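You operate a simulated robot arm through the tools that you are given. There is no shell and no other tool.

The job below is to be done with a simulated two-armed robot. You get a single attempt, and the scene is never put back.

JOB
Unstrap the case on the cargo rack and stand it at the back.
Fine: let the strap off first, buckle in its holder, sliding block to slot 5. Set down upright: case.
Where things are to end (x, y in the base frame): case within 0.05 m of [0.89, -0.15].

The check looks at the end state, three seconds after you hand in, the way a careful person would. Anything else that was tipped, shoved, dropped, spilled or broken makes it a failure.

ROBOT AND FRAMES
Two 7-joint arms with fingered hands on one trunk that stands fixed in place. Base frame: the origin is at the foot of the trunk, x ahead of it, y to its left, z up; the work surface is at about z = 0.8. Units: m, degrees, N and s.
The left shoulder is at [0.06, 0.138, 0.922], the right one opposite. With the tool pointing down near the work surface each hand reaches from about 0.42 to 0.92 m from the base axis, measured 20 degrees to its own side. Payload 4 kg a hand.
The tool frame of a hand sits at the grasp point between the pads (the TCP): z along the fingers, y along the line on which they close. The tips reach 0.036 m beyond it. The gripper opens to 0.12 m; its body begins 0.042 m behind the TCP. The gripper is a hand of 5 fingers: y runs from the thumb to the fingers, the wrist lies at [-0.015, -0.109, -0.2] in the tool frame, and closing takes about 1.5 s.
Orientation is told as [roll, pitch, yaw] about the base's x, y, z axes, in that order, counted from this pose: with the fingers straight down and the wrist toward the robot, the tool's x, y and z point along [0, 1, 0], [1, 0, 0] and [0, 0, -1] of the base frame.

CONTROLS
- The arms move only by the tool drive_tool. It takes "left_moves", "right_moves" or both (then of equal length, played together; a hand with none holds still); each is a list that holds one entry, the list of rows, each a list of 6 numbers: the shift along the tool's x, y, z in m, then the turn, a rotation vector about the tool's x, y, z in degrees. In form: [[[x, y, z, rx, ry, rz], ...]]. A call has 1 to 20 rows; each row is the pose to reach, as a shift and turn from the pose commanded when the call began, along the tool's axes at that moment. "left_claw" and "right_claw" are, for a hand that has rows, the opening, from 0 (shut) to 1 (fully open), set as the call begins (left out, the last holds). Each row takes 0.2 s and may step no farther than 0.05 m and 8.6 degrees from the row before; otherwise, or with a gripper value out of range, the whole call is refused. Where a pose cannot be reached the arm comes as near as it can. A force on the tool above 40 N (or 10 N above the force at the start of the call, whichever is more), or a blocked arm, ends the call early, and 0.2 s more pass. The fingers move at their own pace (about 0.153 m/s each) and stop on an object; they squeeze with about 23 N. The grip force told is the motor's: it shows also when the fingers shut on nothing. Time passes only in rows, and 0.2 s behind the last, so rows that repeat a pose let the fingers close. It gives the time, the measured TCP pose, the force on the tool (base axes), the opening and the grip force at its end, in the units of the frame above (readings bear some noise), with the torque about the TCP (base axes, N m) and any sound that the robot's microphone picked up.
- Cameras (640 x 400 px; columns grow to the right, rows downward): "scene" is now at [0.0471, -0.0119, 1.5546]; the picture's right is [-0.15, -0.99, 0.00], its down [-0.70, 0.11, -0.70] and it looks along [0.69, -0.11, -0.71] (base axes); focal length 333 px, centre (320, 200). "left" rides on the left gripper at [-0.069, -0.079, -0.131] in its tool frame; the picture's right is [-0.78, -0.29, 0.55], its down [0.55, -0.73, 0.40] and it looks along [0.29, 0.61, 0.74] (tool axes); focal length 222 px, centre (320, 200). "right" rides on the right gripper at [0.069, -0.079, -0.131] in its tool frame; the picture's right is [-0.78, 0.29, -0.55], its down [-0.55, -0.73, 0.40] and it looks along [-0.29, 0.61, 0.74] (tool axes); focal length 222 px, centre (320, 200). There is no depth. A picture from a camera that has moved, and an enlarged one, comes with that camera's place and axes in the base frame and with its lens.
- camera(camera): a new picture of that camera. It takes no simulated time.
- raise_lower(by): slides the trunk up (or, below 0, down) by that many m; the arms and the scene camera ride with it, the base frame stays. It gives what a move gives, with no picture.
- curl_fingers(index, middle, ring, little, thumb_bend, thumb_turn, hand): sets how far each is bent, from 0 (flat) to 1 (curled in); at 0.3 the hand is open as for a grip, at 0.7 the pads meet at the TCP. One left out holds its place. A second passes; each finger stops where it meets its share of the squeeze, and holds until it gets a number again. A gripper value or a shape takes the hand back. It gives what a move gives, with no picture; readings hold the bend of each and the force on index, middle, ring, little, thumb and palm. thumb_turn goes from beside the hand (0) to across from the fingers (1), as for a grip.
- preshape(shape, hand): the hand has 5 fingers and takes this shape, open, in about a second: jaw (thumb against the fingers, like two jaws); tri (thumb and two fingers); tip (a fingertip pinch); poke (one finger out to press); point (the index stretched); flat (the hand flat); cup (the hand cupped); fist (a fist). The gripper value then closes the fingers along that shape, each until it touches; the sizes above hold for jaw. It gives what a move gives, with no picture.
- turn_head(pan, tilt): turns the head with the scene camera to pan (to the left, within 86 degrees either way) and tilt (down, from -29 to 69), counted from straight ahead of the robot. It gives what a move gives.
- inspect(camera, box): a new picture of the part [left, top, right, bottom] of that camera's present view, enlarged. It takes no simulated time.
- finish_job(): hands the job in; it is judged then, once.

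Places have to be worked out from the pictures, the camera data and where the tool is seen. Open the grippers and draw the arms clear of the work before you hand the job in, unless the task says otherwise.

The tools are called after "Call:" as a command line: name --argument value ..., lists and objects as JSON in quotes. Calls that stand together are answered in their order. drive_tool: Moves the arms, as the interface text tells. Its arguments: {"type":"object","properties":{"left_moves":{"type":"array","items":{"type":"array","items":{"type":"array","items":{"type":"number"}}}},"left_claw":{"type":"number"},"right_moves":{"type":"array","items":{"type":"array","items":{"type":"array","items":{"type":"number"}}}},"right_claw":{"type":"number"}},"required":[]} The other tools are called the same way: raise_lower (by) moves the trunk up or down; preshape (shape, hand) gives the hand a shape; curl_fingers (index, middle, ring, little, thumb_bend, thumb_turn, hand) moves the fingers one by one; turn_head (pan, tilt) turns the head that bears the scene camera; camera (camera) takes a picture; inspect (camera, box) takes an enlarged picture of a part of a camera's view; finish_job () hands the job in.

At the start:

```text
time: 0.0
left_tool_pos: [0.6678, 0.1006, 1.1458]
left_tool_rot: [-0.1, 0.1, 0.0]
left_ft_force: [-0.7, -0.5, 0.1]
left_moment: [-0.02, 0.0, 0.0]
left_gripper_width: 0.1197
left_grip_force: 0.1
left_shape: jaw
left_bend: [0.3, 0.3, 0.3, 0.3, 0.3, 0.97]
left_finger forces: [0.0, 0.0, 0.1, 0.1, 0.0, 0.1]
right_tool_pos: [0.4702, -0.3753, 1.1045]
right_tool_rot: [0.0, 0.0, 0.0]
right_ft_force: [-0.8, -0.8, 0.2]
right_moment: [-0.02, 0.0, 0.02]
right_gripper_width: 0.1197
right_grip_force: 0.0
right_shape: jaw
right_bend: [0.3, 0.3, 0.3, 0.3, 0.3, 0.97]
right_finger forces: [0.0, 0.0, 0.0, 0.0, 0.0, 0.0]
trunk travel left (down, up): [-0.5, 0.09]
head pan, tilt (commanded): [-8.8, 45.4]
```

scene: 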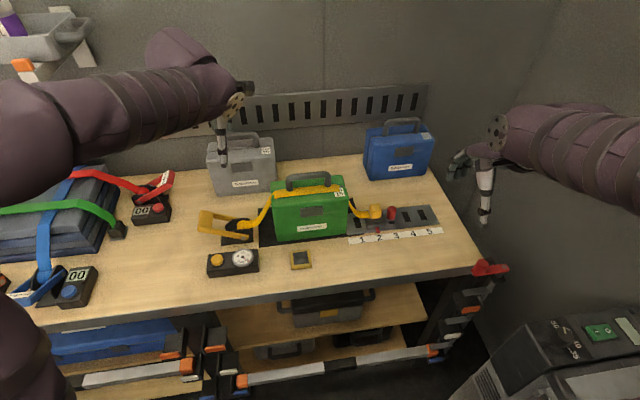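
right: 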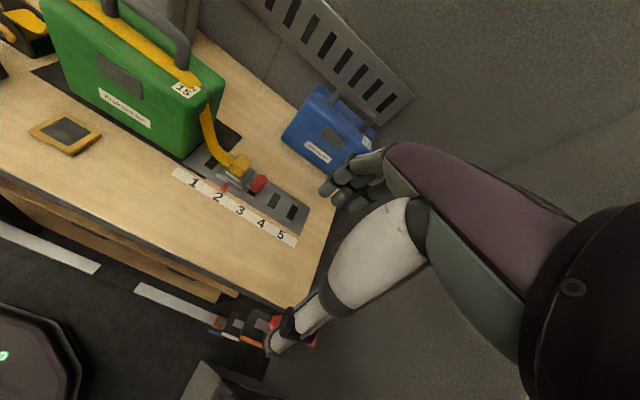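
left: 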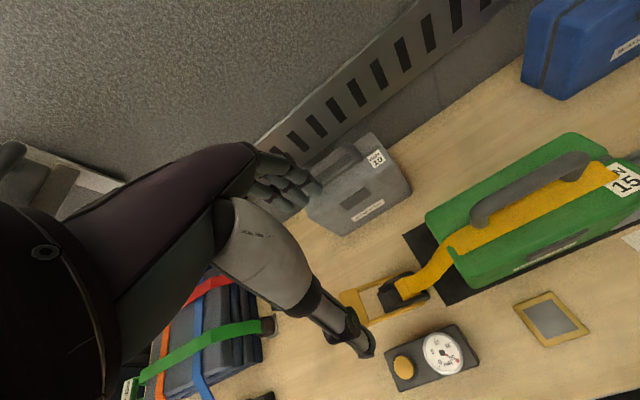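

I start by looking closer at the strapped case, the buckle and the sliding block before moving anything.

Call:
inspect --camera "scene" --box '[180, 150, 460, 290]'

Call:
inspect --camera "right" --box '[0, 60, 340, 270]'

Call:
inspect --camera "left" --box '[300, 120, 640, 400]'

```text
2.29 times, centred on (320, 220) of scene
camera zoom: at [0.0471, -0.0119, 1.5546], right [-0.15, -0.99, 0.0], down [-0.7, 0.11, -0.7], along [0.69, -0.11, -0.71], focal length 761 px, centre (320, 154)
```

zoom: 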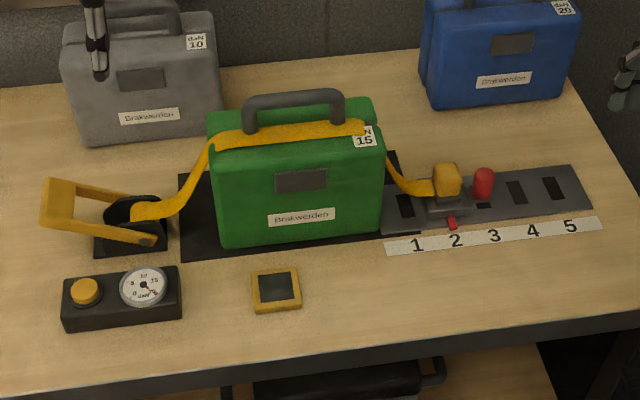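

```text
1.88 times, centred on (170, 165) of right
camera zoom: at [0.3924, -0.3061, 1.2343], right [0.29, -0.78, 0.55], down [-0.73, -0.55, -0.4], along [0.61, -0.29, -0.74], focal length 418 px, centre (602, 266)
```

zoom: 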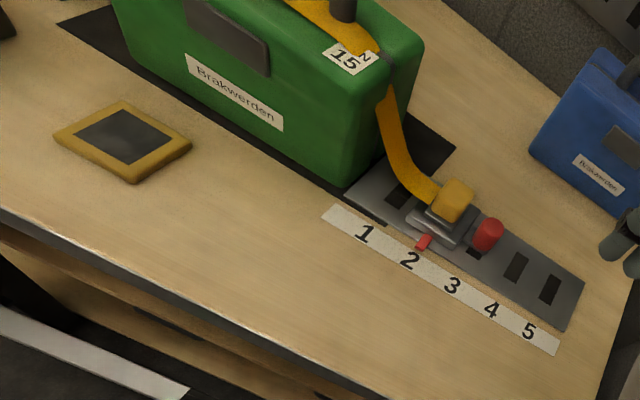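

```text
1.43 times, centred on (470, 260) of left
camera zoom: at [0.5903, 0.0309, 1.2783], right [-0.29, -0.78, -0.55], down [-0.73, 0.55, -0.4], along [0.61, 0.29, -0.74], focal length 317 px, centre (106, 114)
```

zoom: 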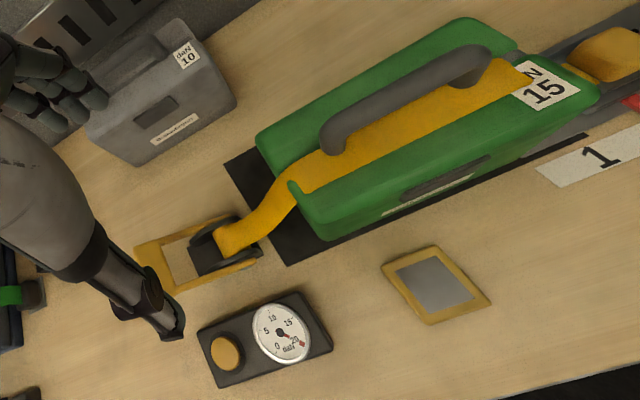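

I need finer detail of the ratchet on the left, the block with its red knob on the right, the gauge box and the framed plate.

Call:
inspect --camera "scene" --box '[335, 190, 455, 260]'

Call:
inspect --camera "scene" --box '[190, 195, 330, 285]'

Call:
inspect --camera "right" --box '[160, 130, 320, 250]'

Call:
inspect --camera "scene" --box '[0, 150, 190, 310]'

Call:
inspect --camera "left" --box '[320, 250, 500, 390]'

```text
5.33 times, centred on (395, 225) of scene
camera zoom: at [0.0471, -0.0119, 1.5546], right [-0.15, -0.99, 0.0], down [-0.7, 0.11, -0.7], along [0.69, -0.11, -0.71], focal length 1776 px, centre (-80, 67)
```

zoom: 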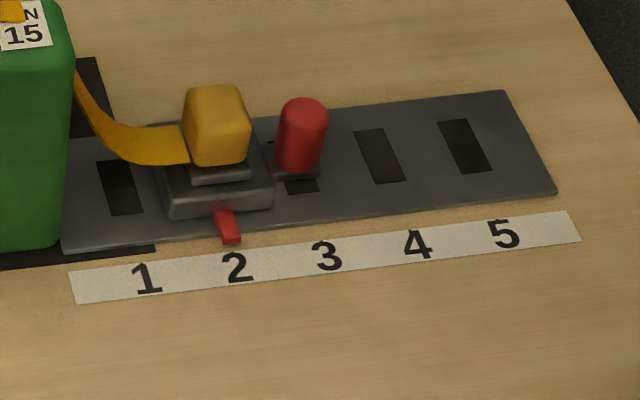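

```text
4.44 times, centred on (260, 240) of scene
camera zoom: at [0.0471, -0.0119, 1.5546], right [-0.15, -0.99, 0.0], down [-0.7, 0.11, -0.7], along [0.69, -0.11, -0.71], focal length 1480 px, centre (587, 22)
```

zoom: 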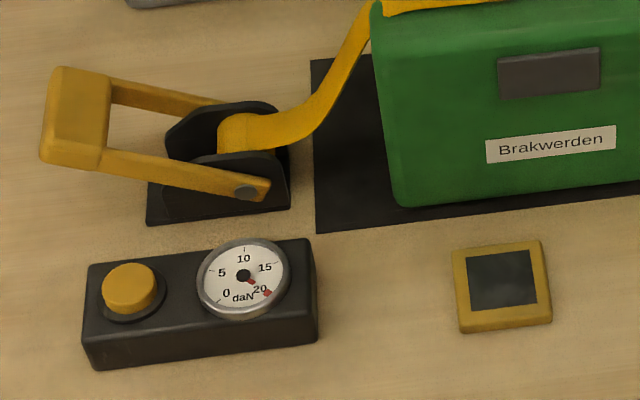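

```text
3.33 times, centred on (240, 190) of right
camera zoom: at [0.3924, -0.3061, 1.2343], right [0.29, -0.78, 0.55], down [-0.73, -0.55, -0.4], along [0.61, -0.29, -0.74], focal length 740 px, centre (587, 233)
```

zoom: 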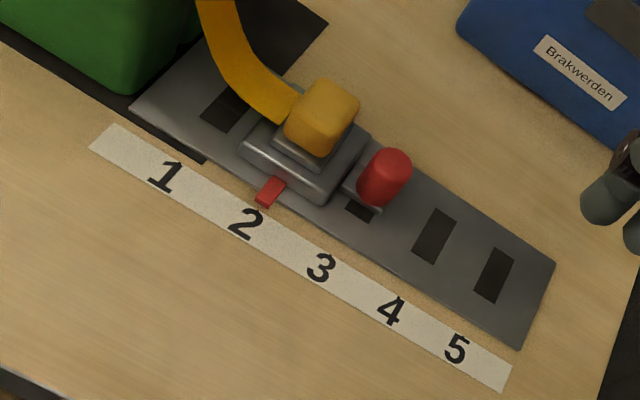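

```text
2.50 times, centred on (95, 230) of scene
camera zoom: at [0.0471, -0.0119, 1.5546], right [-0.15, -0.99, 0.0], down [-0.7, 0.11, -0.7], along [0.69, -0.11, -0.71], focal length 833 px, centre (882, 125)
```

zoom: 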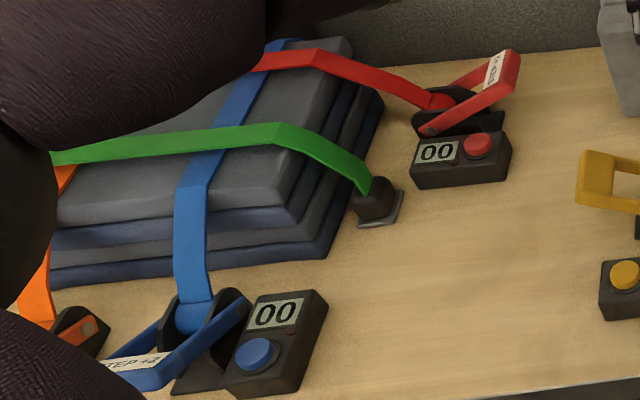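

```text
2.86 times, centred on (410, 320) of left
camera zoom: at [0.5903, 0.0309, 1.2783], right [-0.29, -0.78, -0.55], down [-0.73, 0.55, -0.4], along [0.61, 0.29, -0.74], focal length 635 px, centre (63, -143)
```

zoom: 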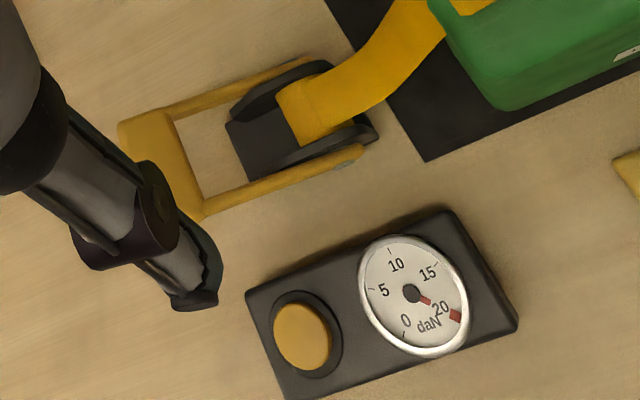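

The layout reads as follows. There is a tension box with a yellow button at about (0.573, 0.174, 0.84) and a gauge showing high tension. The yellow buckle block sits at about (0.668, -0.271, 0.845) on a slider with a red knob at about (0.662, -0.320), and a framed holder is at about (0.565, -0.039). I'll shape the left hand to press and look at where the finger is.

Call:
preshape --shape "poke" --hand "left"

Call:
camera --camera "left"

Call:
camera --camera "scene"

```text
time: 0.9
left_tool_pos: [0.6679, 0.0993, 1.1466]
left_tool_rot: [0.0, 0.0, -0.1]
left_ft_force: [0.0, 0.2, -0.5]
left_moment: [0.03, 0.03, -0.03]
left_gripper_width: 0.0001
left_grip_force: 0.1
left_shape: poke
left_bend: [0.7, 0.7, 0.99, 0.99, 1.0, 1.0]
left_finger forces: [0.0, 0.1, 0.0, 0.0, 0.1, 0.0]
right_tool_pos: [0.4707, -0.3749, 1.1049]
right_tool_rot: [0.0, 0.0, 0.0]
right_ft_force: [0.2, 0.7, -0.4]
right_moment: [0.0, 0.01, 0.0]
right_gripper_width: 0.1198
right_grip_force: 0.1
right_shape: jaw
right_bend: [0.3, 0.3, 0.3, 0.3, 0.3, 0.97]
right_finger forces: [0.0, 0.0, 0.1, 0.1, 0.0, 0.0]
trunk travel left (down, up): [-0.5, 0.09]
head pan, tilt (commanded): [-8.8, 45.4]
```

```text
taken
camera left: at [0.5903, 0.0309, 1.2783], right [-0.29, -0.78, -0.55], down [-0.73, 0.55, -0.4], along [0.61, 0.29, -0.74], focal length 222 px, centre (320, 200)
```

left: 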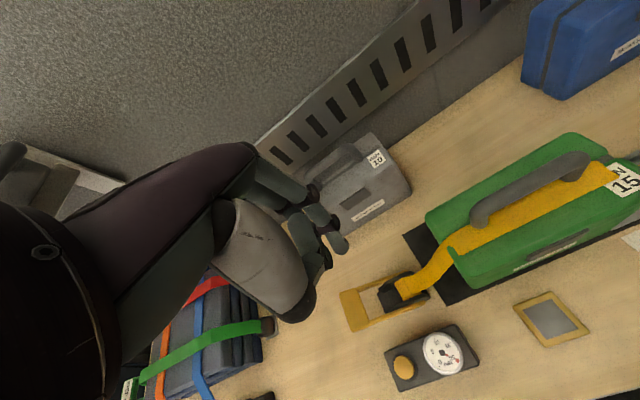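

```text
taken
camera scene: at [0.0471, -0.0119, 1.5546], right [-0.15, -0.99, 0.0], down [-0.7, 0.11, -0.7], along [0.69, -0.11, -0.71], focal length 333 px, centre (320, 200)
```

scene: 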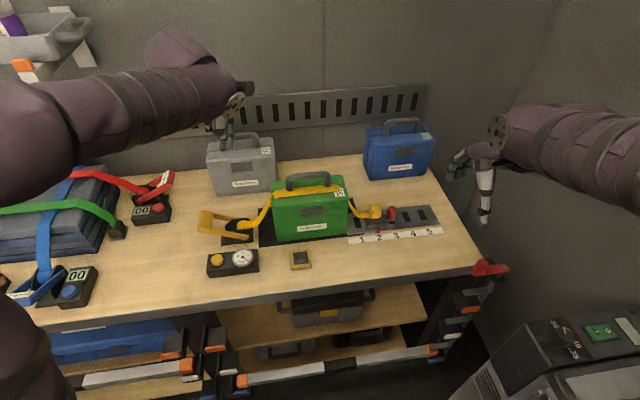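

In the poke shape two fingertips sit about at the TCP line, 0.036 beyond it. I'll move the left hand above the yellow button, well clear of the ratchet lever.

Call:
drive_tool --left_moves '[[[0.0124, -0.0158, 0.02, 0, 0, 0], [0.0248, -0.0317, 0.05, 0, 0, 0], [0.0372, -0.0475, 0.08, 0, 0, 0], [0.0497, -0.0633, 0.11, 0, 0, 0], [0.0621, -0.0792, 0.14, 0, 0, 0], [0.0745, -0.095, 0.17, 0, 0, 0], [0.0745, -0.095, 0.19, 0, 0, 0], [0.0745, -0.095, 0.19, 0, 0, 0]]]'

Call:
camera --camera "left"

Call:
camera --camera "scene"

```text
time: 2.7
left_tool_pos: [0.5724, 0.1771, 0.9531]
left_tool_rot: [0.0, 0.0, -0.1]
left_ft_force: [0.8, 0.7, 0.4]
left_moment: [0.0, 0.01, -0.01]
left_gripper_width: 0.0002
left_grip_force: 0.2
left_shape: poke
left_bend: [0.7, 0.7, 0.99, 0.99, 1.0, 1.0]
left_finger forces: [0.0, 0.1, 0.1, 0.0, 0.1, 0.1]
right_tool_pos: [0.4698, -0.3749, 1.1045]
right_tool_rot: [0.0, 0.0, 0.0]
right_ft_force: [0.1, -0.4, 0.4]
right_moment: [-0.01, 0.01, -0.03]
right_gripper_width: 0.1196
right_grip_force: 0.1
right_shape: jaw
right_bend: [0.3, 0.3, 0.3, 0.3, 0.3, 0.97]
right_finger forces: [0.0, 0.0, 0.0, 0.0, 0.1, 0.0]
trunk travel left (down, up): [-0.5, 0.09]
head pan, tilt (commanded): [-8.8, 45.4]
```

```text
taken
camera left: at [0.4935, 0.1082, 1.0855], right [-0.29, -0.79, -0.55], down [-0.74, 0.55, -0.4], along [0.61, 0.29, -0.74], focal length 222 px, centre (320, 200)
```

left: 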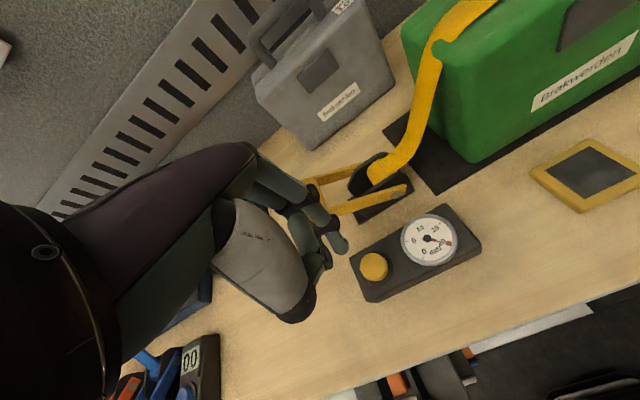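

```text
taken
camera scene: at [0.0469, -0.0119, 1.5546], right [-0.15, -0.99, 0.0], down [-0.7, 0.11, -0.7], along [0.69, -0.11, -0.71], focal length 333 px, centre (320, 200)
```

scene: 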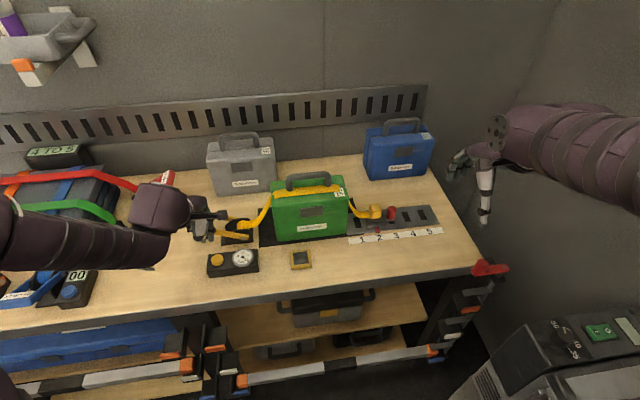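

The button lies at about (0.573, 0.172), just under the fingertips. I'll shift slightly and descend to just above the button.

Call:
drive_tool --left_moves '[[[-0.005, 0.0, 0.02, 0, 0, 0], [-0.005, 0.0, 0.04, 0, 0, 0], [-0.005, 0.0, 0.05, 0, 0, 0], [-0.005, 0.0, 0.055, 0, 0, 0], [-0.005, 0.0, 0.055, 0, 0, 0]]]'

Call:
camera --camera "left"

Call:
inspect --camera "scene" --box '[170, 190, 310, 290]'

```text
time: 3.9
left_tool_pos: [0.5738, 0.17, 0.9007]
left_tool_rot: [0.0, 0.0, 0.0]
left_ft_force: [1.1, 0.0, 0.3]
left_moment: [0.02, 0.01, 0.0]
left_gripper_width: 0.0
left_grip_force: 0.1
left_shape: poke
left_bend: [0.7, 0.7, 0.99, 0.99, 1.0, 1.0]
left_finger forces: [0.0, 0.1, 0.0, 0.1, 0.0, 0.0]
right_tool_pos: [0.4704, -0.375, 1.1031]
right_tool_rot: [0.1, 0.0, 0.1]
right_ft_force: [0.0, 0.3, 0.5]
right_moment: [0.0, 0.0, 0.01]
right_gripper_width: 0.1197
right_grip_force: 0.1
right_shape: jaw
right_bend: [0.3, 0.3, 0.3, 0.3, 0.3, 0.97]
right_finger forces: [0.0, 0.1, 0.0, 0.0, 0.0, 0.1]
trunk travel left (down, up): [-0.5, 0.09]
head pan, tilt (commanded): [-8.8, 45.4]
```

```text
taken
camera left: at [0.4951, 0.1006, 1.033], right [-0.29, -0.78, -0.55], down [-0.73, 0.55, -0.4], along [0.61, 0.29, -0.74], focal length 222 px, centre (320, 200)
```

left: 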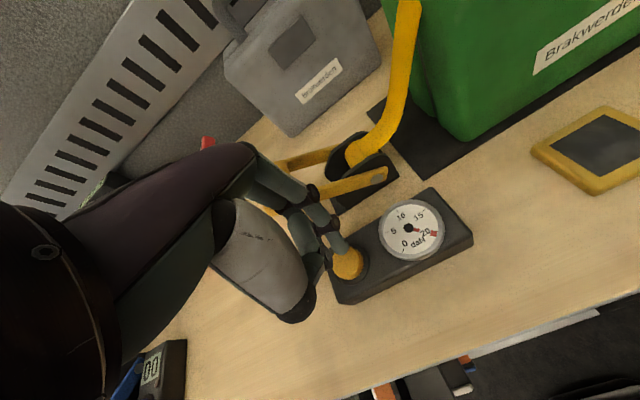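

```text
4.00 times, centred on (240, 240) of scene
camera zoom: at [0.0471, -0.012, 1.5546], right [-0.15, -0.99, 0.0], down [-0.7, 0.11, -0.7], along [0.69, -0.11, -0.71], focal length 1332 px, centre (640, 40)
```

zoom: 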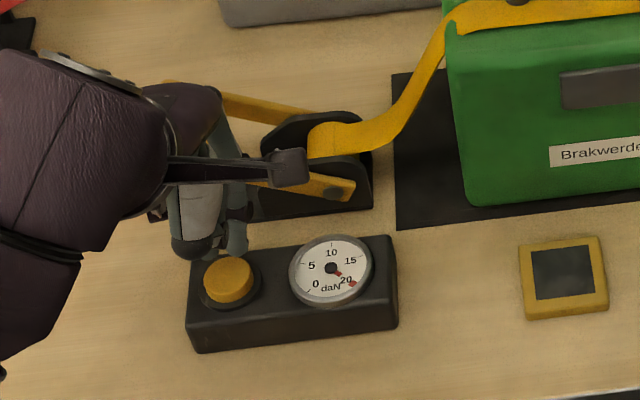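

The fingertips hang just over the button; the gauge needle is at about 20. I press down in small steps, watching the force.

Call:
drive_tool --left_moves '[[[0.002, -0.001, 0.01, 0, 0, 0], [0.002, -0.001, 0.016, 0, 0, 0], [0.002, -0.001, 0.02, 0, 0, 0], [0.002, -0.001, 0.023, 0, 0, 0], [0.002, -0.001, 0.026, 0, 0, 0]]]'

Call:
camera --camera "left"

Call:
inspect --camera "scene" --box '[170, 190, 310, 290]'

```text
time: 5.1
left_tool_pos: [0.5734, 0.1708, 0.8772]
left_tool_rot: [0.0, -0.2, 0.0]
left_ft_force: [0.4, -1.0, 14.3]
left_moment: [-0.09, -0.01, -0.01]
left_gripper_width: 0.0
left_grip_force: 0.1
left_shape: poke
left_bend: [0.7, 0.7, 0.99, 0.99, 1.0, 1.0]
left_finger forces: [14.3, 0.0, 0.1, 0.1, 0.1, 0.0]
right_tool_pos: [0.4702, -0.3762, 1.1045]
right_tool_rot: [0.1, -0.1, 0.1]
right_ft_force: [0.0, -0.1, -0.5]
right_moment: [-0.02, 0.0, 0.02]
right_gripper_width: 0.1198
right_grip_force: 0.0
right_shape: jaw
right_bend: [0.3, 0.3, 0.3, 0.3, 0.3, 0.97]
right_finger forces: [0.0, 0.1, 0.1, 0.0, 0.0, 0.0]
trunk travel left (down, up): [-0.5, 0.09]
head pan, tilt (commanded): [-8.8, 45.4]
heard: click
```

```text
taken
camera left: at [0.4946, 0.1021, 1.008], right [-0.29, -0.78, -0.55], down [-0.73, 0.55, -0.4], along [0.62, 0.29, -0.73], focal length 222 px, centre (320, 200)
```

left: 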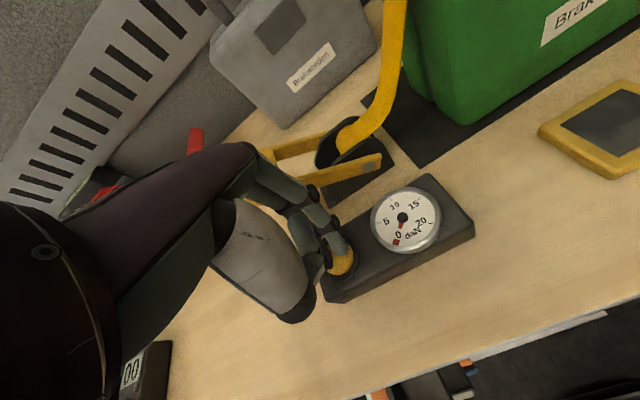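

```text
4.00 times, centred on (240, 240) of scene
camera zoom: at [0.046, -0.0123, 1.5549], right [-0.15, -0.99, 0.0], down [-0.7, 0.11, -0.7], along [0.69, -0.11, -0.71], focal length 1332 px, centre (640, 40)
```

zoom: 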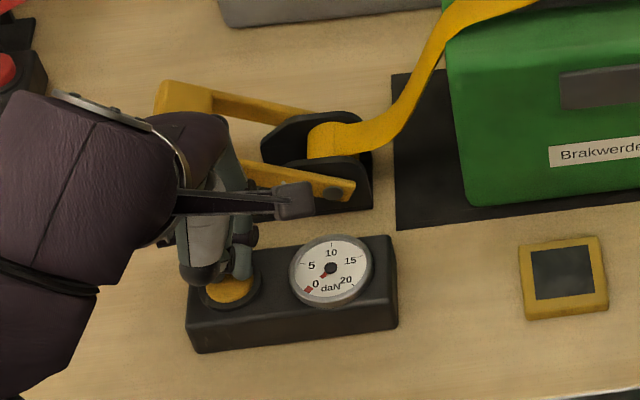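

There was a click and the needle dropped to 0, so the strap is off. I'll lift the left hand and draw it back out of the work area.

Call:
drive_tool --left_moves '[[[0.0, 0.0, -0.02, 0, 0, 0], [0.0, 0.0, -0.06, 0, 0, 0], [0.0, 0.0, -0.1, 0, 0, 0], [0.0, 0.0, -0.14, 0, 0, 0], [0.02, -0.02, -0.18, 0, 0, 0], [0.04, -0.04, -0.22, 0, 0, 0], [0.06, -0.06, -0.24, 0, 0, 0], [0.08, -0.08, -0.25, 0, 0, 0]]]'

Call:
camera --camera "scene"

Call:
inspect --camera "scene" --box '[335, 190, 455, 260]'

Call:
inspect --camera "scene" --box '[190, 160, 370, 280]'

```text
time: 6.9
left_tool_pos: [0.4943, 0.2495, 1.1253]
left_tool_rot: [0.0, -0.1, -0.1]
left_ft_force: [0.1, -0.8, 0.4]
left_moment: [0.0, -0.01, 0.03]
left_gripper_width: 0.0
left_grip_force: 0.1
left_shape: poke
left_bend: [0.7, 0.7, 0.99, 0.99, 1.0, 1.0]
left_finger forces: [0.0, 0.1, 0.0, 0.0, 0.0, 0.2]
right_tool_pos: [0.4693, -0.3751, 1.1046]
right_tool_rot: [0.0, 0.0, 0.0]
right_ft_force: [-0.5, 0.1, 0.7]
right_moment: [0.0, 0.01, 0.01]
right_gripper_width: 0.1199
right_grip_force: 0.0
right_shape: jaw
right_bend: [0.3, 0.3, 0.3, 0.3, 0.3, 0.97]
right_finger forces: [0.0, 0.0, 0.1, 0.0, 0.0, 0.0]
trunk travel left (down, up): [-0.5, 0.09]
head pan, tilt (commanded): [-8.8, 45.4]
```

```text
taken
camera scene: at [0.0464, -0.0117, 1.5546], right [-0.15, -0.99, 0.0], down [-0.7, 0.11, -0.7], along [0.69, -0.11, -0.71], focal length 333 px, centre (320, 200)
```

scene: 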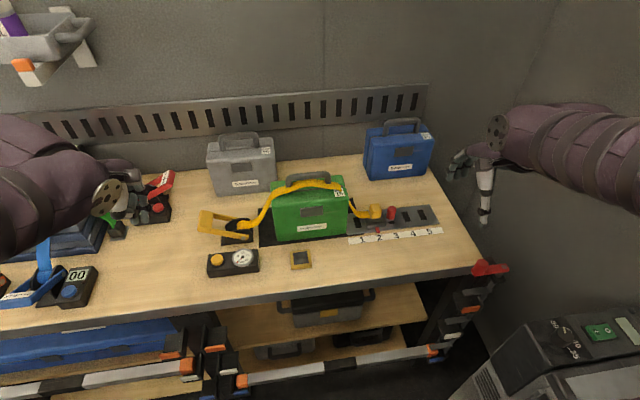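

```text
5.33 times, centred on (395, 225) of scene
camera zoom: at [0.0464, -0.0117, 1.5546], right [-0.15, -0.99, 0.0], down [-0.7, 0.11, -0.7], along [0.69, -0.11, -0.71], focal length 1776 px, centre (-80, 67)
```

zoom: 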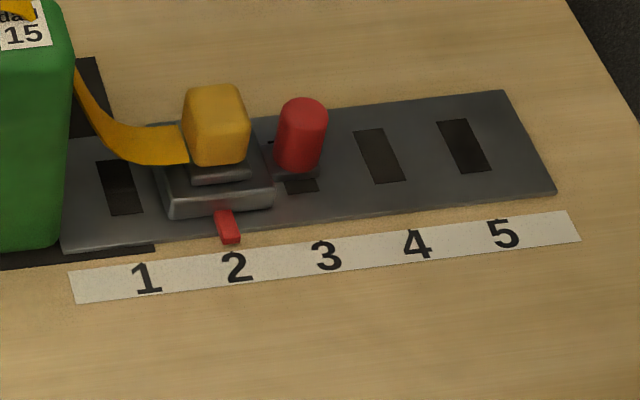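

```text
3.33 times, centred on (280, 220) of scene
camera zoom: at [0.0464, -0.0117, 1.5546], right [-0.15, -0.99, 0.0], down [-0.7, 0.11, -0.7], along [0.69, -0.11, -0.71], focal length 1110 px, centre (453, 133)
```

zoom: 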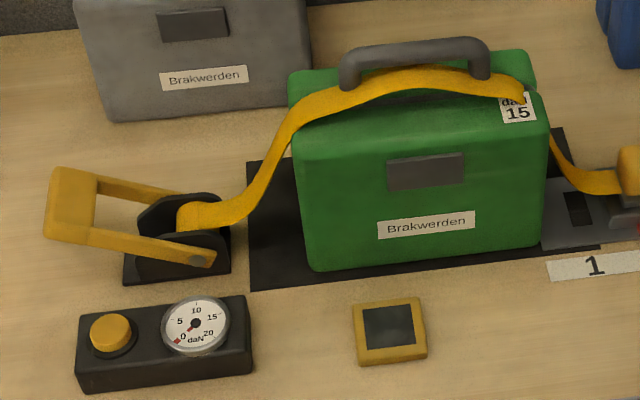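

The strap is slack and the gauge stays at 0. Now the right hand takes the buckle: I'll shape it as a three-finger pinch (so it stays clear of the red knob) and check how it looks.

Call:
preshape --shape "tri" --hand "right"

Call:
camera --camera "right"

```text
time: 7.8
left_tool_pos: [0.493, 0.2498, 1.1246]
left_tool_rot: [-0.1, 0.0, 0.0]
left_ft_force: [0.7, -0.1, 0.3]
left_moment: [0.02, 0.01, -0.01]
left_gripper_width: 0.0
left_grip_force: 0.1
left_shape: poke
left_bend: [0.7, 0.7, 0.99, 0.99, 1.0, 1.0]
left_finger forces: [0.0, 0.0, 0.1, 0.0, 0.0, 0.1]
right_tool_pos: [0.4714, -0.3756, 1.1042]
right_tool_rot: [0.1, 0.1, 0.0]
right_ft_force: [0.1, 0.3, 0.1]
right_moment: [0.01, -0.01, 0.0]
right_gripper_width: 0.1195
right_grip_force: 0.1
right_shape: tri
right_bend: [0.3, 0.3, 0.99, 0.99, 0.3, 0.97]
right_finger forces: [0.1, 0.1, 0.0, 0.0, 0.0, 0.0]
trunk travel left (down, up): [-0.5, 0.09]
head pan, tilt (commanded): [-8.8, 45.4]
```

```text
taken
camera right: at [0.3925, -0.3061, 1.2343], right [0.29, -0.78, 0.55], down [-0.73, -0.55, -0.4], along [0.61, -0.29, -0.74], focal length 222 px, centre (320, 200)
```

right: 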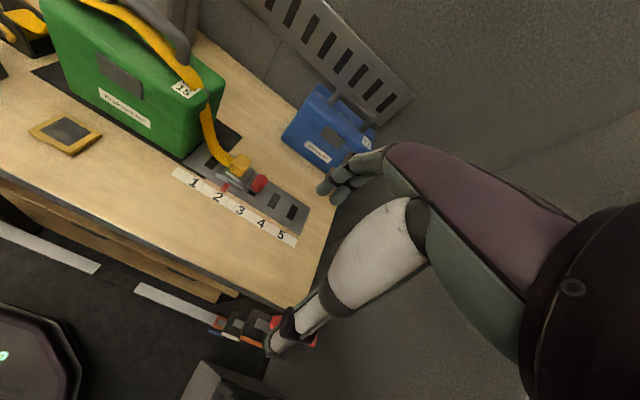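

The tri shape leaves index, middle and thumb open. I'll carry the right hand to a point above the buckle and look again.

Call:
drive_tool --right_moves '[[[0.0175, 0.033, 0.01, 0, 0, 0], [0.035, 0.066, 0.03, 0, 0, 0], [0.0525, 0.099, 0.06, 0, 0, 0], [0.07, 0.132, 0.09, 0, 0, 0], [0.0875, 0.165, 0.12, 0, 0, 0], [0.105, 0.198, 0.15, 0, 0, 0], [0.105, 0.198, 0.155, 0, 0, 0], [0.105, 0.198, 0.155, 0, 0, 0]]]'

Call:
camera --camera "right"

Call:
camera --camera "scene"

```text
time: 9.6
left_tool_pos: [0.493, 0.2498, 1.1244]
left_tool_rot: [-0.1, -0.1, -0.1]
left_ft_force: [-0.6, -0.1, 0.0]
left_moment: [0.0, -0.02, 0.05]
left_gripper_width: 0.0002
left_grip_force: 0.2
left_shape: poke
left_bend: [0.7, 0.7, 0.99, 0.99, 1.0, 1.0]
left_finger forces: [0.0, 0.1, 0.1, 0.1, 0.0, 0.1]
right_tool_pos: [0.6678, -0.272, 0.946]
right_tool_rot: [0.1, 0.0, 0.1]
right_ft_force: [0.1, -0.2, 0.0]
right_moment: [0.0, 0.01, 0.05]
right_gripper_width: 0.1199
right_grip_force: 0.0
right_shape: tri
right_bend: [0.3, 0.3, 0.99, 0.99, 0.3, 0.97]
right_finger forces: [0.1, 0.1, 0.1, 0.0, 0.0, 0.1]
trunk travel left (down, up): [-0.5, 0.09]
head pan, tilt (commanded): [-8.8, 45.4]
```

```text
taken
camera right: at [0.5901, -0.2024, 1.0769], right [0.29, -0.78, 0.55], down [-0.73, -0.55, -0.4], along [0.61, -0.29, -0.74], focal length 222 px, centre (320, 200)
```

right: 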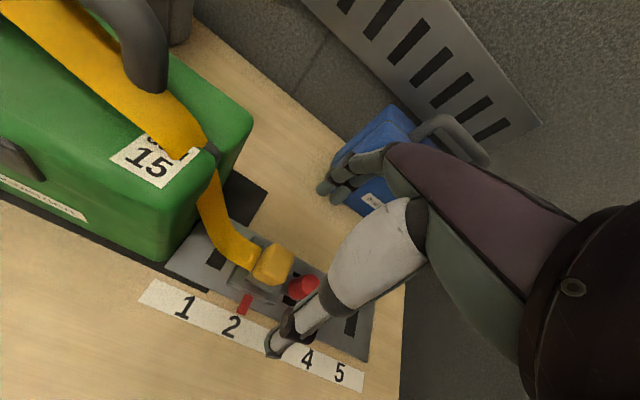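

```text
taken
camera scene: at [0.0473, -0.0117, 1.5545], right [-0.15, -0.99, 0.0], down [-0.7, 0.11, -0.7], along [0.69, -0.11, -0.71], focal length 333 px, centre (320, 200)
```

scene: 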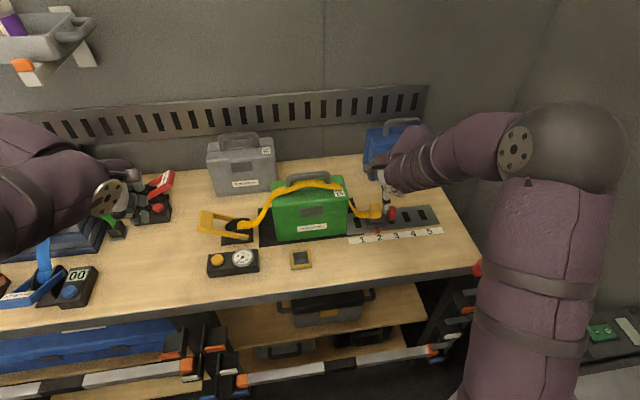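

The buckle is centred below the hand at about (0.669, -0.270). Before descending I check the finger layout in close-up so the curled fingers don't hit the red knob.

Call:
inspect --camera "right" --box '[220, 130, 420, 370]'

Call:
inspect --camera "scene" --box '[340, 140, 460, 240]'

```text
1.67 times, centred on (320, 250) of right
camera zoom: at [0.5901, -0.2024, 1.0769], right [0.29, -0.78, 0.55], down [-0.73, -0.55, -0.4], along [0.61, -0.29, -0.74], focal length 370 px, centre (320, 117)
```

zoom: 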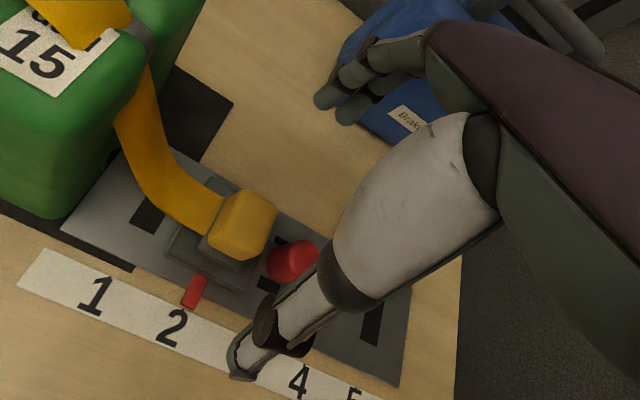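

```text
4.00 times, centred on (400, 190) of scene
camera zoom: at [0.0473, -0.0117, 1.5545], right [-0.15, -0.99, 0.0], down [-0.7, 0.11, -0.7], along [0.69, -0.11, -0.71], focal length 1332 px, centre (0, 240)
```

zoom: 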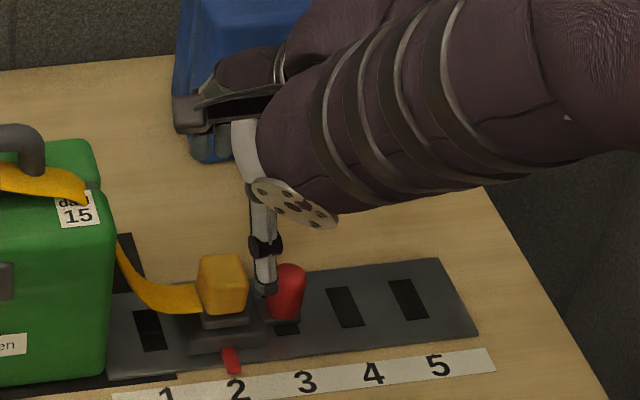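

Index and middle sit at about +0.01 and -0.01 across the hand with the thumb opposite, so the curled ring and little fingers would come down over the red knob. I'll stretch ring and little flat out to the back instead, and check.

Call:
curl_fingers --hand "right" --ring 0 --little 0 --index 0.35 --middle 0.35 --thumb_bend 0.35

Call:
inspect --camera "right" --box '[220, 130, 420, 370]'

Call:
inspect --camera "scene" --box '[340, 100, 480, 240]'

```text
time: 10.6
left_tool_pos: [0.4933, 0.2495, 1.1236]
left_tool_rot: [-0.1, 0.0, 0.0]
left_ft_force: [0.0, 0.2, -0.5]
left_moment: [0.03, -0.04, -0.02]
left_gripper_width: 0.0
left_grip_force: 0.1
left_shape: poke
left_bend: [0.7, 0.7, 0.99, 0.99, 1.0, 1.0]
left_finger forces: [0.1, 0.0, 0.0, 0.0, 0.1, 0.1]
right_tool_pos: [0.6672, -0.2732, 0.9465]
right_tool_rot: [0.1, 0.0, 0.0]
right_ft_force: [-0.7, 0.8, 0.2]
right_moment: [0.04, -0.02, -0.02]
right_gripper_width: 0.1053
right_grip_force: 0.1
right_shape: fingers
right_bend: [0.35, 0.35, 0.0, 0.0, 0.35, 0.97]
right_finger forces: [0.0, 0.1, 0.0, 0.0, 0.1, 0.0]
trunk travel left (down, up): [-0.5, 0.09]
head pan, tilt (commanded): [-8.8, 45.4]
```

```text
1.67 times, centred on (320, 250) of right
camera zoom: at [0.5899, -0.2028, 1.0771], right [0.29, -0.78, 0.55], down [-0.73, -0.55, -0.4], along [0.61, -0.29, -0.74], focal length 370 px, centre (320, 117)
```

zoom: 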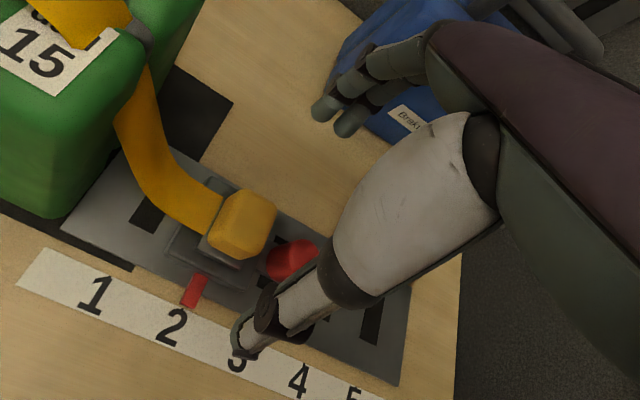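

```text
2.86 times, centred on (410, 170) of scene
camera zoom: at [0.0472, -0.0119, 1.5546], right [-0.15, -0.99, 0.0], down [-0.7, 0.11, -0.7], along [0.69, -0.11, -0.71], focal length 952 px, centre (63, 286)
```

zoom: 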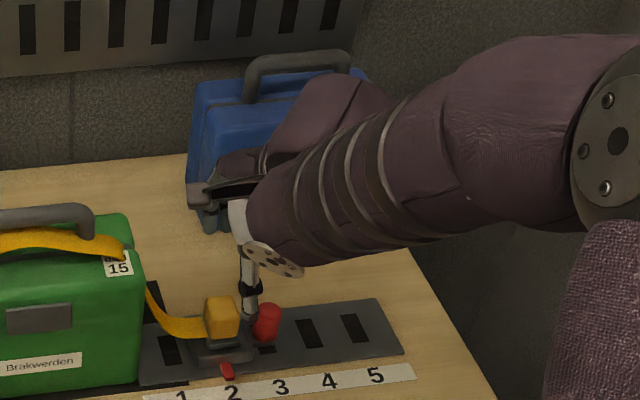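

The flat fingers are out of the way to the rear. I lower the hand over the buckle, stopping slightly high to check the alignment.

Call:
drive_tool --right_moves '[[[0.003, 0.002, 0.02, 0, 0, 0], [0.003, 0.002, 0.04, 0, 0, 0], [0.003, 0.002, 0.055, 0, 0, 0], [0.003, 0.002, 0.065, 0, 0, 0], [0.003, 0.002, 0.07, 0, 0, 0], [0.003, 0.002, 0.07, 0, 0, 0]]]'

Call:
camera --camera "right"

Call:
inspect --camera "scene" --box '[340, 150, 460, 250]'

```text
time: 12.0
left_tool_pos: [0.4938, 0.251, 1.1251]
left_tool_rot: [0.0, 0.0, 0.0]
left_ft_force: [0.0, -0.3, -0.1]
left_moment: [0.01, 0.01, -0.01]
left_gripper_width: 0.0
left_grip_force: 0.1
left_shape: poke
left_bend: [0.7, 0.7, 0.99, 0.99, 1.0, 1.0]
left_finger forces: [0.0, 0.0, 0.1, 0.0, 0.0, 0.0]
right_tool_pos: [0.6708, -0.2667, 0.8776]
right_tool_rot: [0.0, 0.0, 0.0]
right_ft_force: [-0.7, -0.3, 0.1]
right_moment: [-0.01, 0.0, 0.0]
right_gripper_width: 0.1051
right_grip_force: 0.0
right_shape: fingers
right_bend: [0.35, 0.35, 0.0, 0.0, 0.35, 0.97]
right_finger forces: [0.1, 0.0, 0.0, 0.1, 0.1, 0.1]
trunk travel left (down, up): [-0.5, 0.09]
head pan, tilt (commanded): [-8.8, 45.4]
```

```text
taken
camera right: at [0.5925, -0.1978, 1.0085], right [0.29, -0.78, 0.55], down [-0.73, -0.55, -0.4], along [0.61, -0.29, -0.74], focal length 222 px, centre (320, 200)
```

right: 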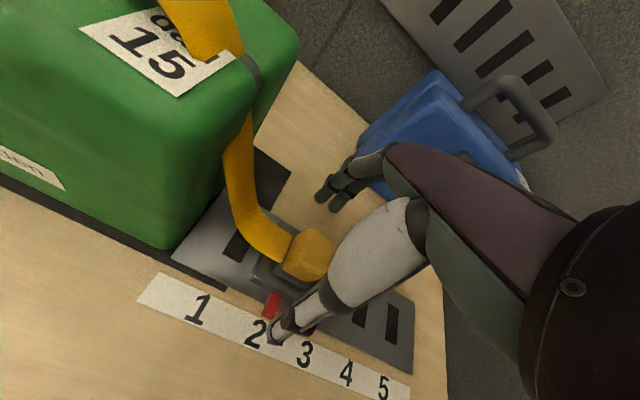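

```text
4.00 times, centred on (400, 200) of scene
camera zoom: at [0.0471, -0.0118, 1.5546], right [-0.15, -0.99, 0.0], down [-0.7, 0.11, -0.7], along [0.69, -0.11, -0.71], focal length 1332 px, centre (0, 200)
```

zoom: 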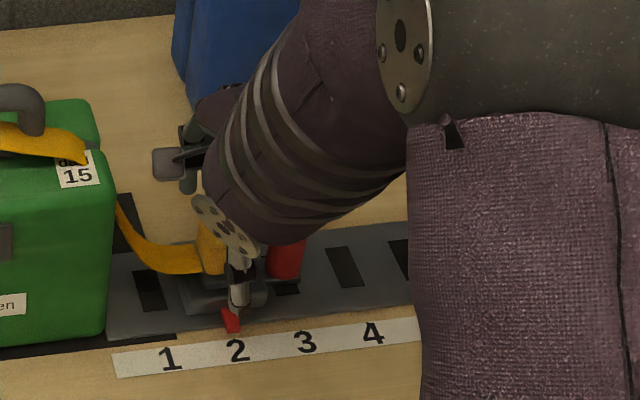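

The buckle centre measures (0.669, -0.270, ~0.846) again. I go down the last centimetre with a 3 mm sideways correction.

Call:
drive_tool --right_moves '[[[-0.002, -0.001, 0.005, 0, 0, 0], [-0.003, -0.001, 0.009, 0, 0, 0], [-0.003, -0.001, 0.012, 0, 0, 0], [-0.003, -0.001, 0.012, 0, 0, 0]]]'

Call:
curl_fingers --hand "right" --index 0.72 --middle 0.72 --thumb_bend 0.72

Call:
camera --camera "right"

Call:
inspect --camera "scene" --box '[340, 150, 460, 250]'

```text
time: 13.0
left_tool_pos: [0.4935, 0.2509, 1.1246]
left_tool_rot: [0.0, 0.0, 0.0]
left_ft_force: [0.0, 0.0, 0.6]
left_moment: [0.01, 0.02, -0.01]
left_gripper_width: 0.0
left_grip_force: 0.1
left_shape: poke
left_bend: [0.7, 0.7, 0.99, 0.99, 1.0, 1.0]
left_finger forces: [0.0, 0.0, 0.0, 0.0, 0.0, 0.0]
right_tool_pos: [0.6697, -0.2701, 0.8661]
right_tool_rot: [0.0, 0.0, 0.1]
right_ft_force: [-0.5, 0.1, -0.1]
right_moment: [0.0, 0.01, -0.03]
right_gripper_width: 0.105
right_grip_force: 0.0
right_shape: fingers
right_bend: [0.35, 0.35, 0.0, 0.0, 0.35, 0.97]
right_finger forces: [0.1, 0.0, 0.1, 0.1, 0.0, 0.1]
trunk travel left (down, up): [-0.5, 0.09]
head pan, tilt (commanded): [-8.8, 45.4]
```

```text
time: 14.0
left_tool_pos: [0.4935, 0.2506, 1.1256]
left_tool_rot: [0.1, 0.0, 0.0]
left_ft_force: [0.1, -0.1, 0.0]
left_moment: [-0.01, -0.03, 0.03]
left_gripper_width: 0.0001
left_grip_force: 0.1
left_shape: poke
left_bend: [0.7, 0.7, 0.99, 0.99, 1.0, 1.0]
left_finger forces: [0.1, 0.1, 0.1, 0.1, 0.0, 0.1]
right_tool_pos: [0.6695, -0.2694, 0.8682]
right_tool_rot: [-0.1, -0.2, 0.0]
right_ft_force: [4.8, -0.9, 9.7]
right_moment: [0.06, -0.42, -0.03]
right_gripper_width: 0.0302
right_grip_force: 20.8
right_shape: fingers
right_bend: [0.62, 0.62, 0.0, 0.0, 0.63, 0.96]
right_finger forces: [17.0, 8.8, 0.1, 0.0, 16.0, 0.1]
trunk travel left (down, up): [-0.5, 0.09]
head pan, tilt (commanded): [-8.8, 45.4]
heard: snap
```

```text
taken
camera right: at [0.5913, -0.2008, 0.9983], right [0.29, -0.78, 0.55], down [-0.73, -0.55, -0.4], along [0.61, -0.29, -0.73], focal length 222 px, centre (320, 200)
```

right: 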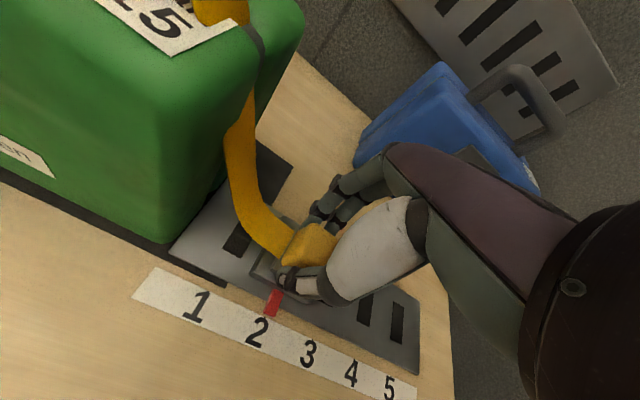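

```text
4.00 times, centred on (400, 200) of scene
camera zoom: at [0.0466, -0.0115, 1.5547], right [-0.15, -0.99, 0.0], down [-0.7, 0.11, -0.7], along [0.69, -0.11, -0.71], focal length 1332 px, centre (0, 200)
```

zoom: 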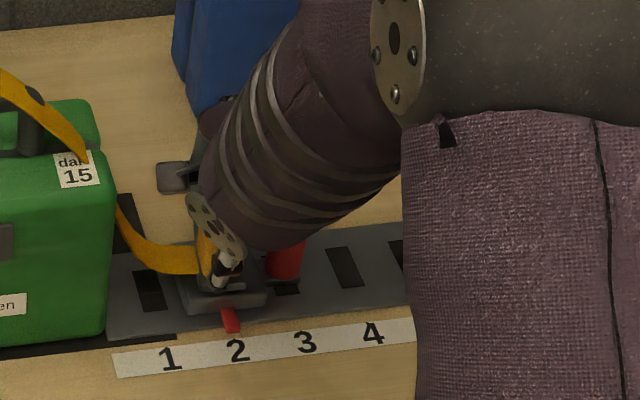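

A snap was heard as I gripped: the buckle seems to have unlatched when squeezed. I look at the whole strap before lifting.

Call:
inspect --camera "scene" --box '[190, 150, 430, 290]'

Call:
inspect --camera "right" --box '[200, 160, 380, 320]'

```text
2.67 times, centred on (310, 220) of scene
camera zoom: at [0.0466, -0.0115, 1.5547], right [-0.15, -0.99, 0.0], down [-0.7, 0.11, -0.7], along [0.69, -0.11, -0.71], focal length 888 px, centre (347, 147)
```

zoom: 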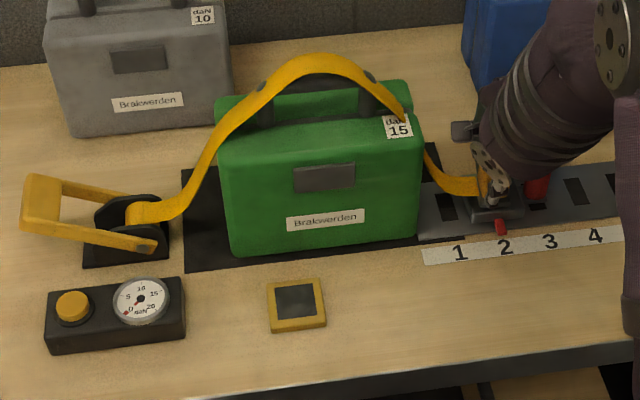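

```text
2.50 times, centred on (290, 240) of right
camera zoom: at [0.5913, -0.2008, 0.9983], right [0.29, -0.78, 0.55], down [-0.73, -0.55, -0.4], along [0.61, -0.29, -0.73], focal length 555 px, centre (395, 100)
```

zoom: 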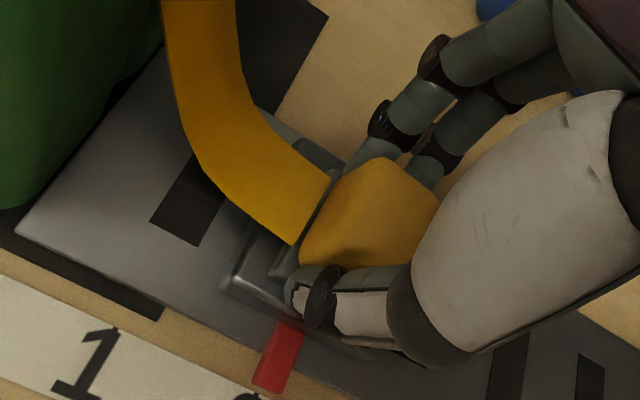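

The strap now hangs loose in an arc over the handle, so the buckle is unlatched. I lift it gently straight up first and watch the forces.

Call:
drive_tool --right_moves '[[[0, 0, -0.005, 0, 0, 0], [0, 0, -0.012, 0, 0, 0], [0, 0, -0.022, 0, 0, 0], [0, 0, -0.035, 0, 0, 0], [0, 0, -0.05, 0, 0, 0], [0, 0, -0.05, 0, 0, 0]]]'

Call:
camera --camera "right"

Call:
inspect --camera "scene" --box '[190, 130, 470, 290]'

```text
time: 15.4
left_tool_pos: [0.4945, 0.2497, 1.1242]
left_tool_rot: [0.0, 0.0, 0.0]
left_ft_force: [0.9, 0.1, -1.2]
left_moment: [0.01, 0.01, -0.03]
left_gripper_width: 0.0001
left_grip_force: 0.1
left_shape: poke
left_bend: [0.7, 0.7, 0.99, 0.99, 1.0, 1.0]
left_finger forces: [0.0, 0.0, 0.1, 0.1, 0.0, 0.0]
right_tool_pos: [0.6705, -0.2703, 0.9166]
right_tool_rot: [0.0, -0.1, -0.1]
right_ft_force: [1.1, 0.9, -0.4]
right_moment: [0.0, 0.02, 0.03]
right_gripper_width: 0.0301
right_grip_force: 17.4
right_shape: fingers
right_bend: [0.62, 0.62, 0.0, 0.0, 0.63, 0.96]
right_finger forces: [9.7, 6.8, 0.1, 0.0, 16.5, 0.0]
trunk travel left (down, up): [-0.5, 0.09]
head pan, tilt (commanded): [-8.8, 45.4]
```

```text
taken
camera right: at [0.5918, -0.2014, 1.0473], right [0.29, -0.78, 0.55], down [-0.73, -0.55, -0.4], along [0.61, -0.29, -0.74], focal length 222 px, centre (320, 200)
```

right: 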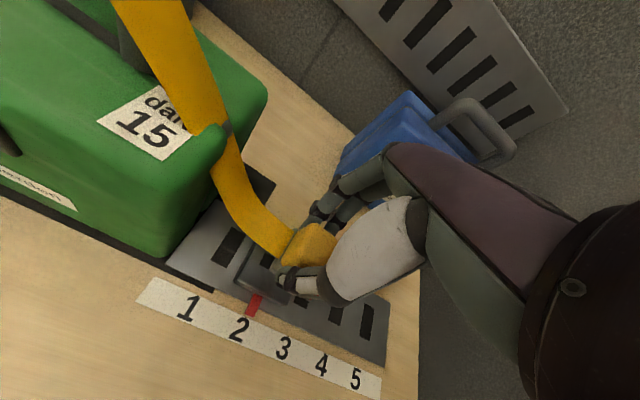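

```text
2.29 times, centred on (330, 210) of scene
camera zoom: at [0.0473, -0.0119, 1.5545], right [-0.15, -0.99, 0.0], down [-0.7, 0.11, -0.7], along [0.69, -0.11, -0.71], focal length 761 px, centre (297, 177)
```

zoom: 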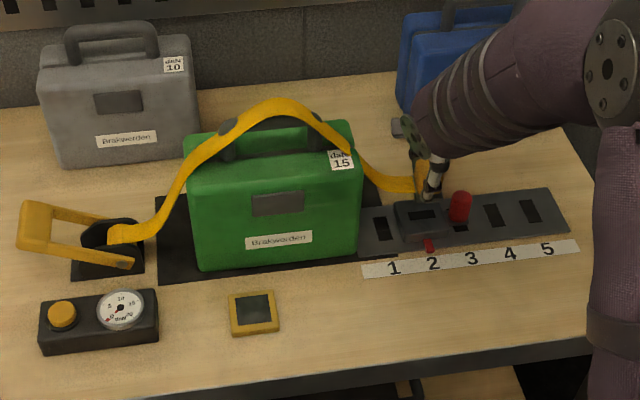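

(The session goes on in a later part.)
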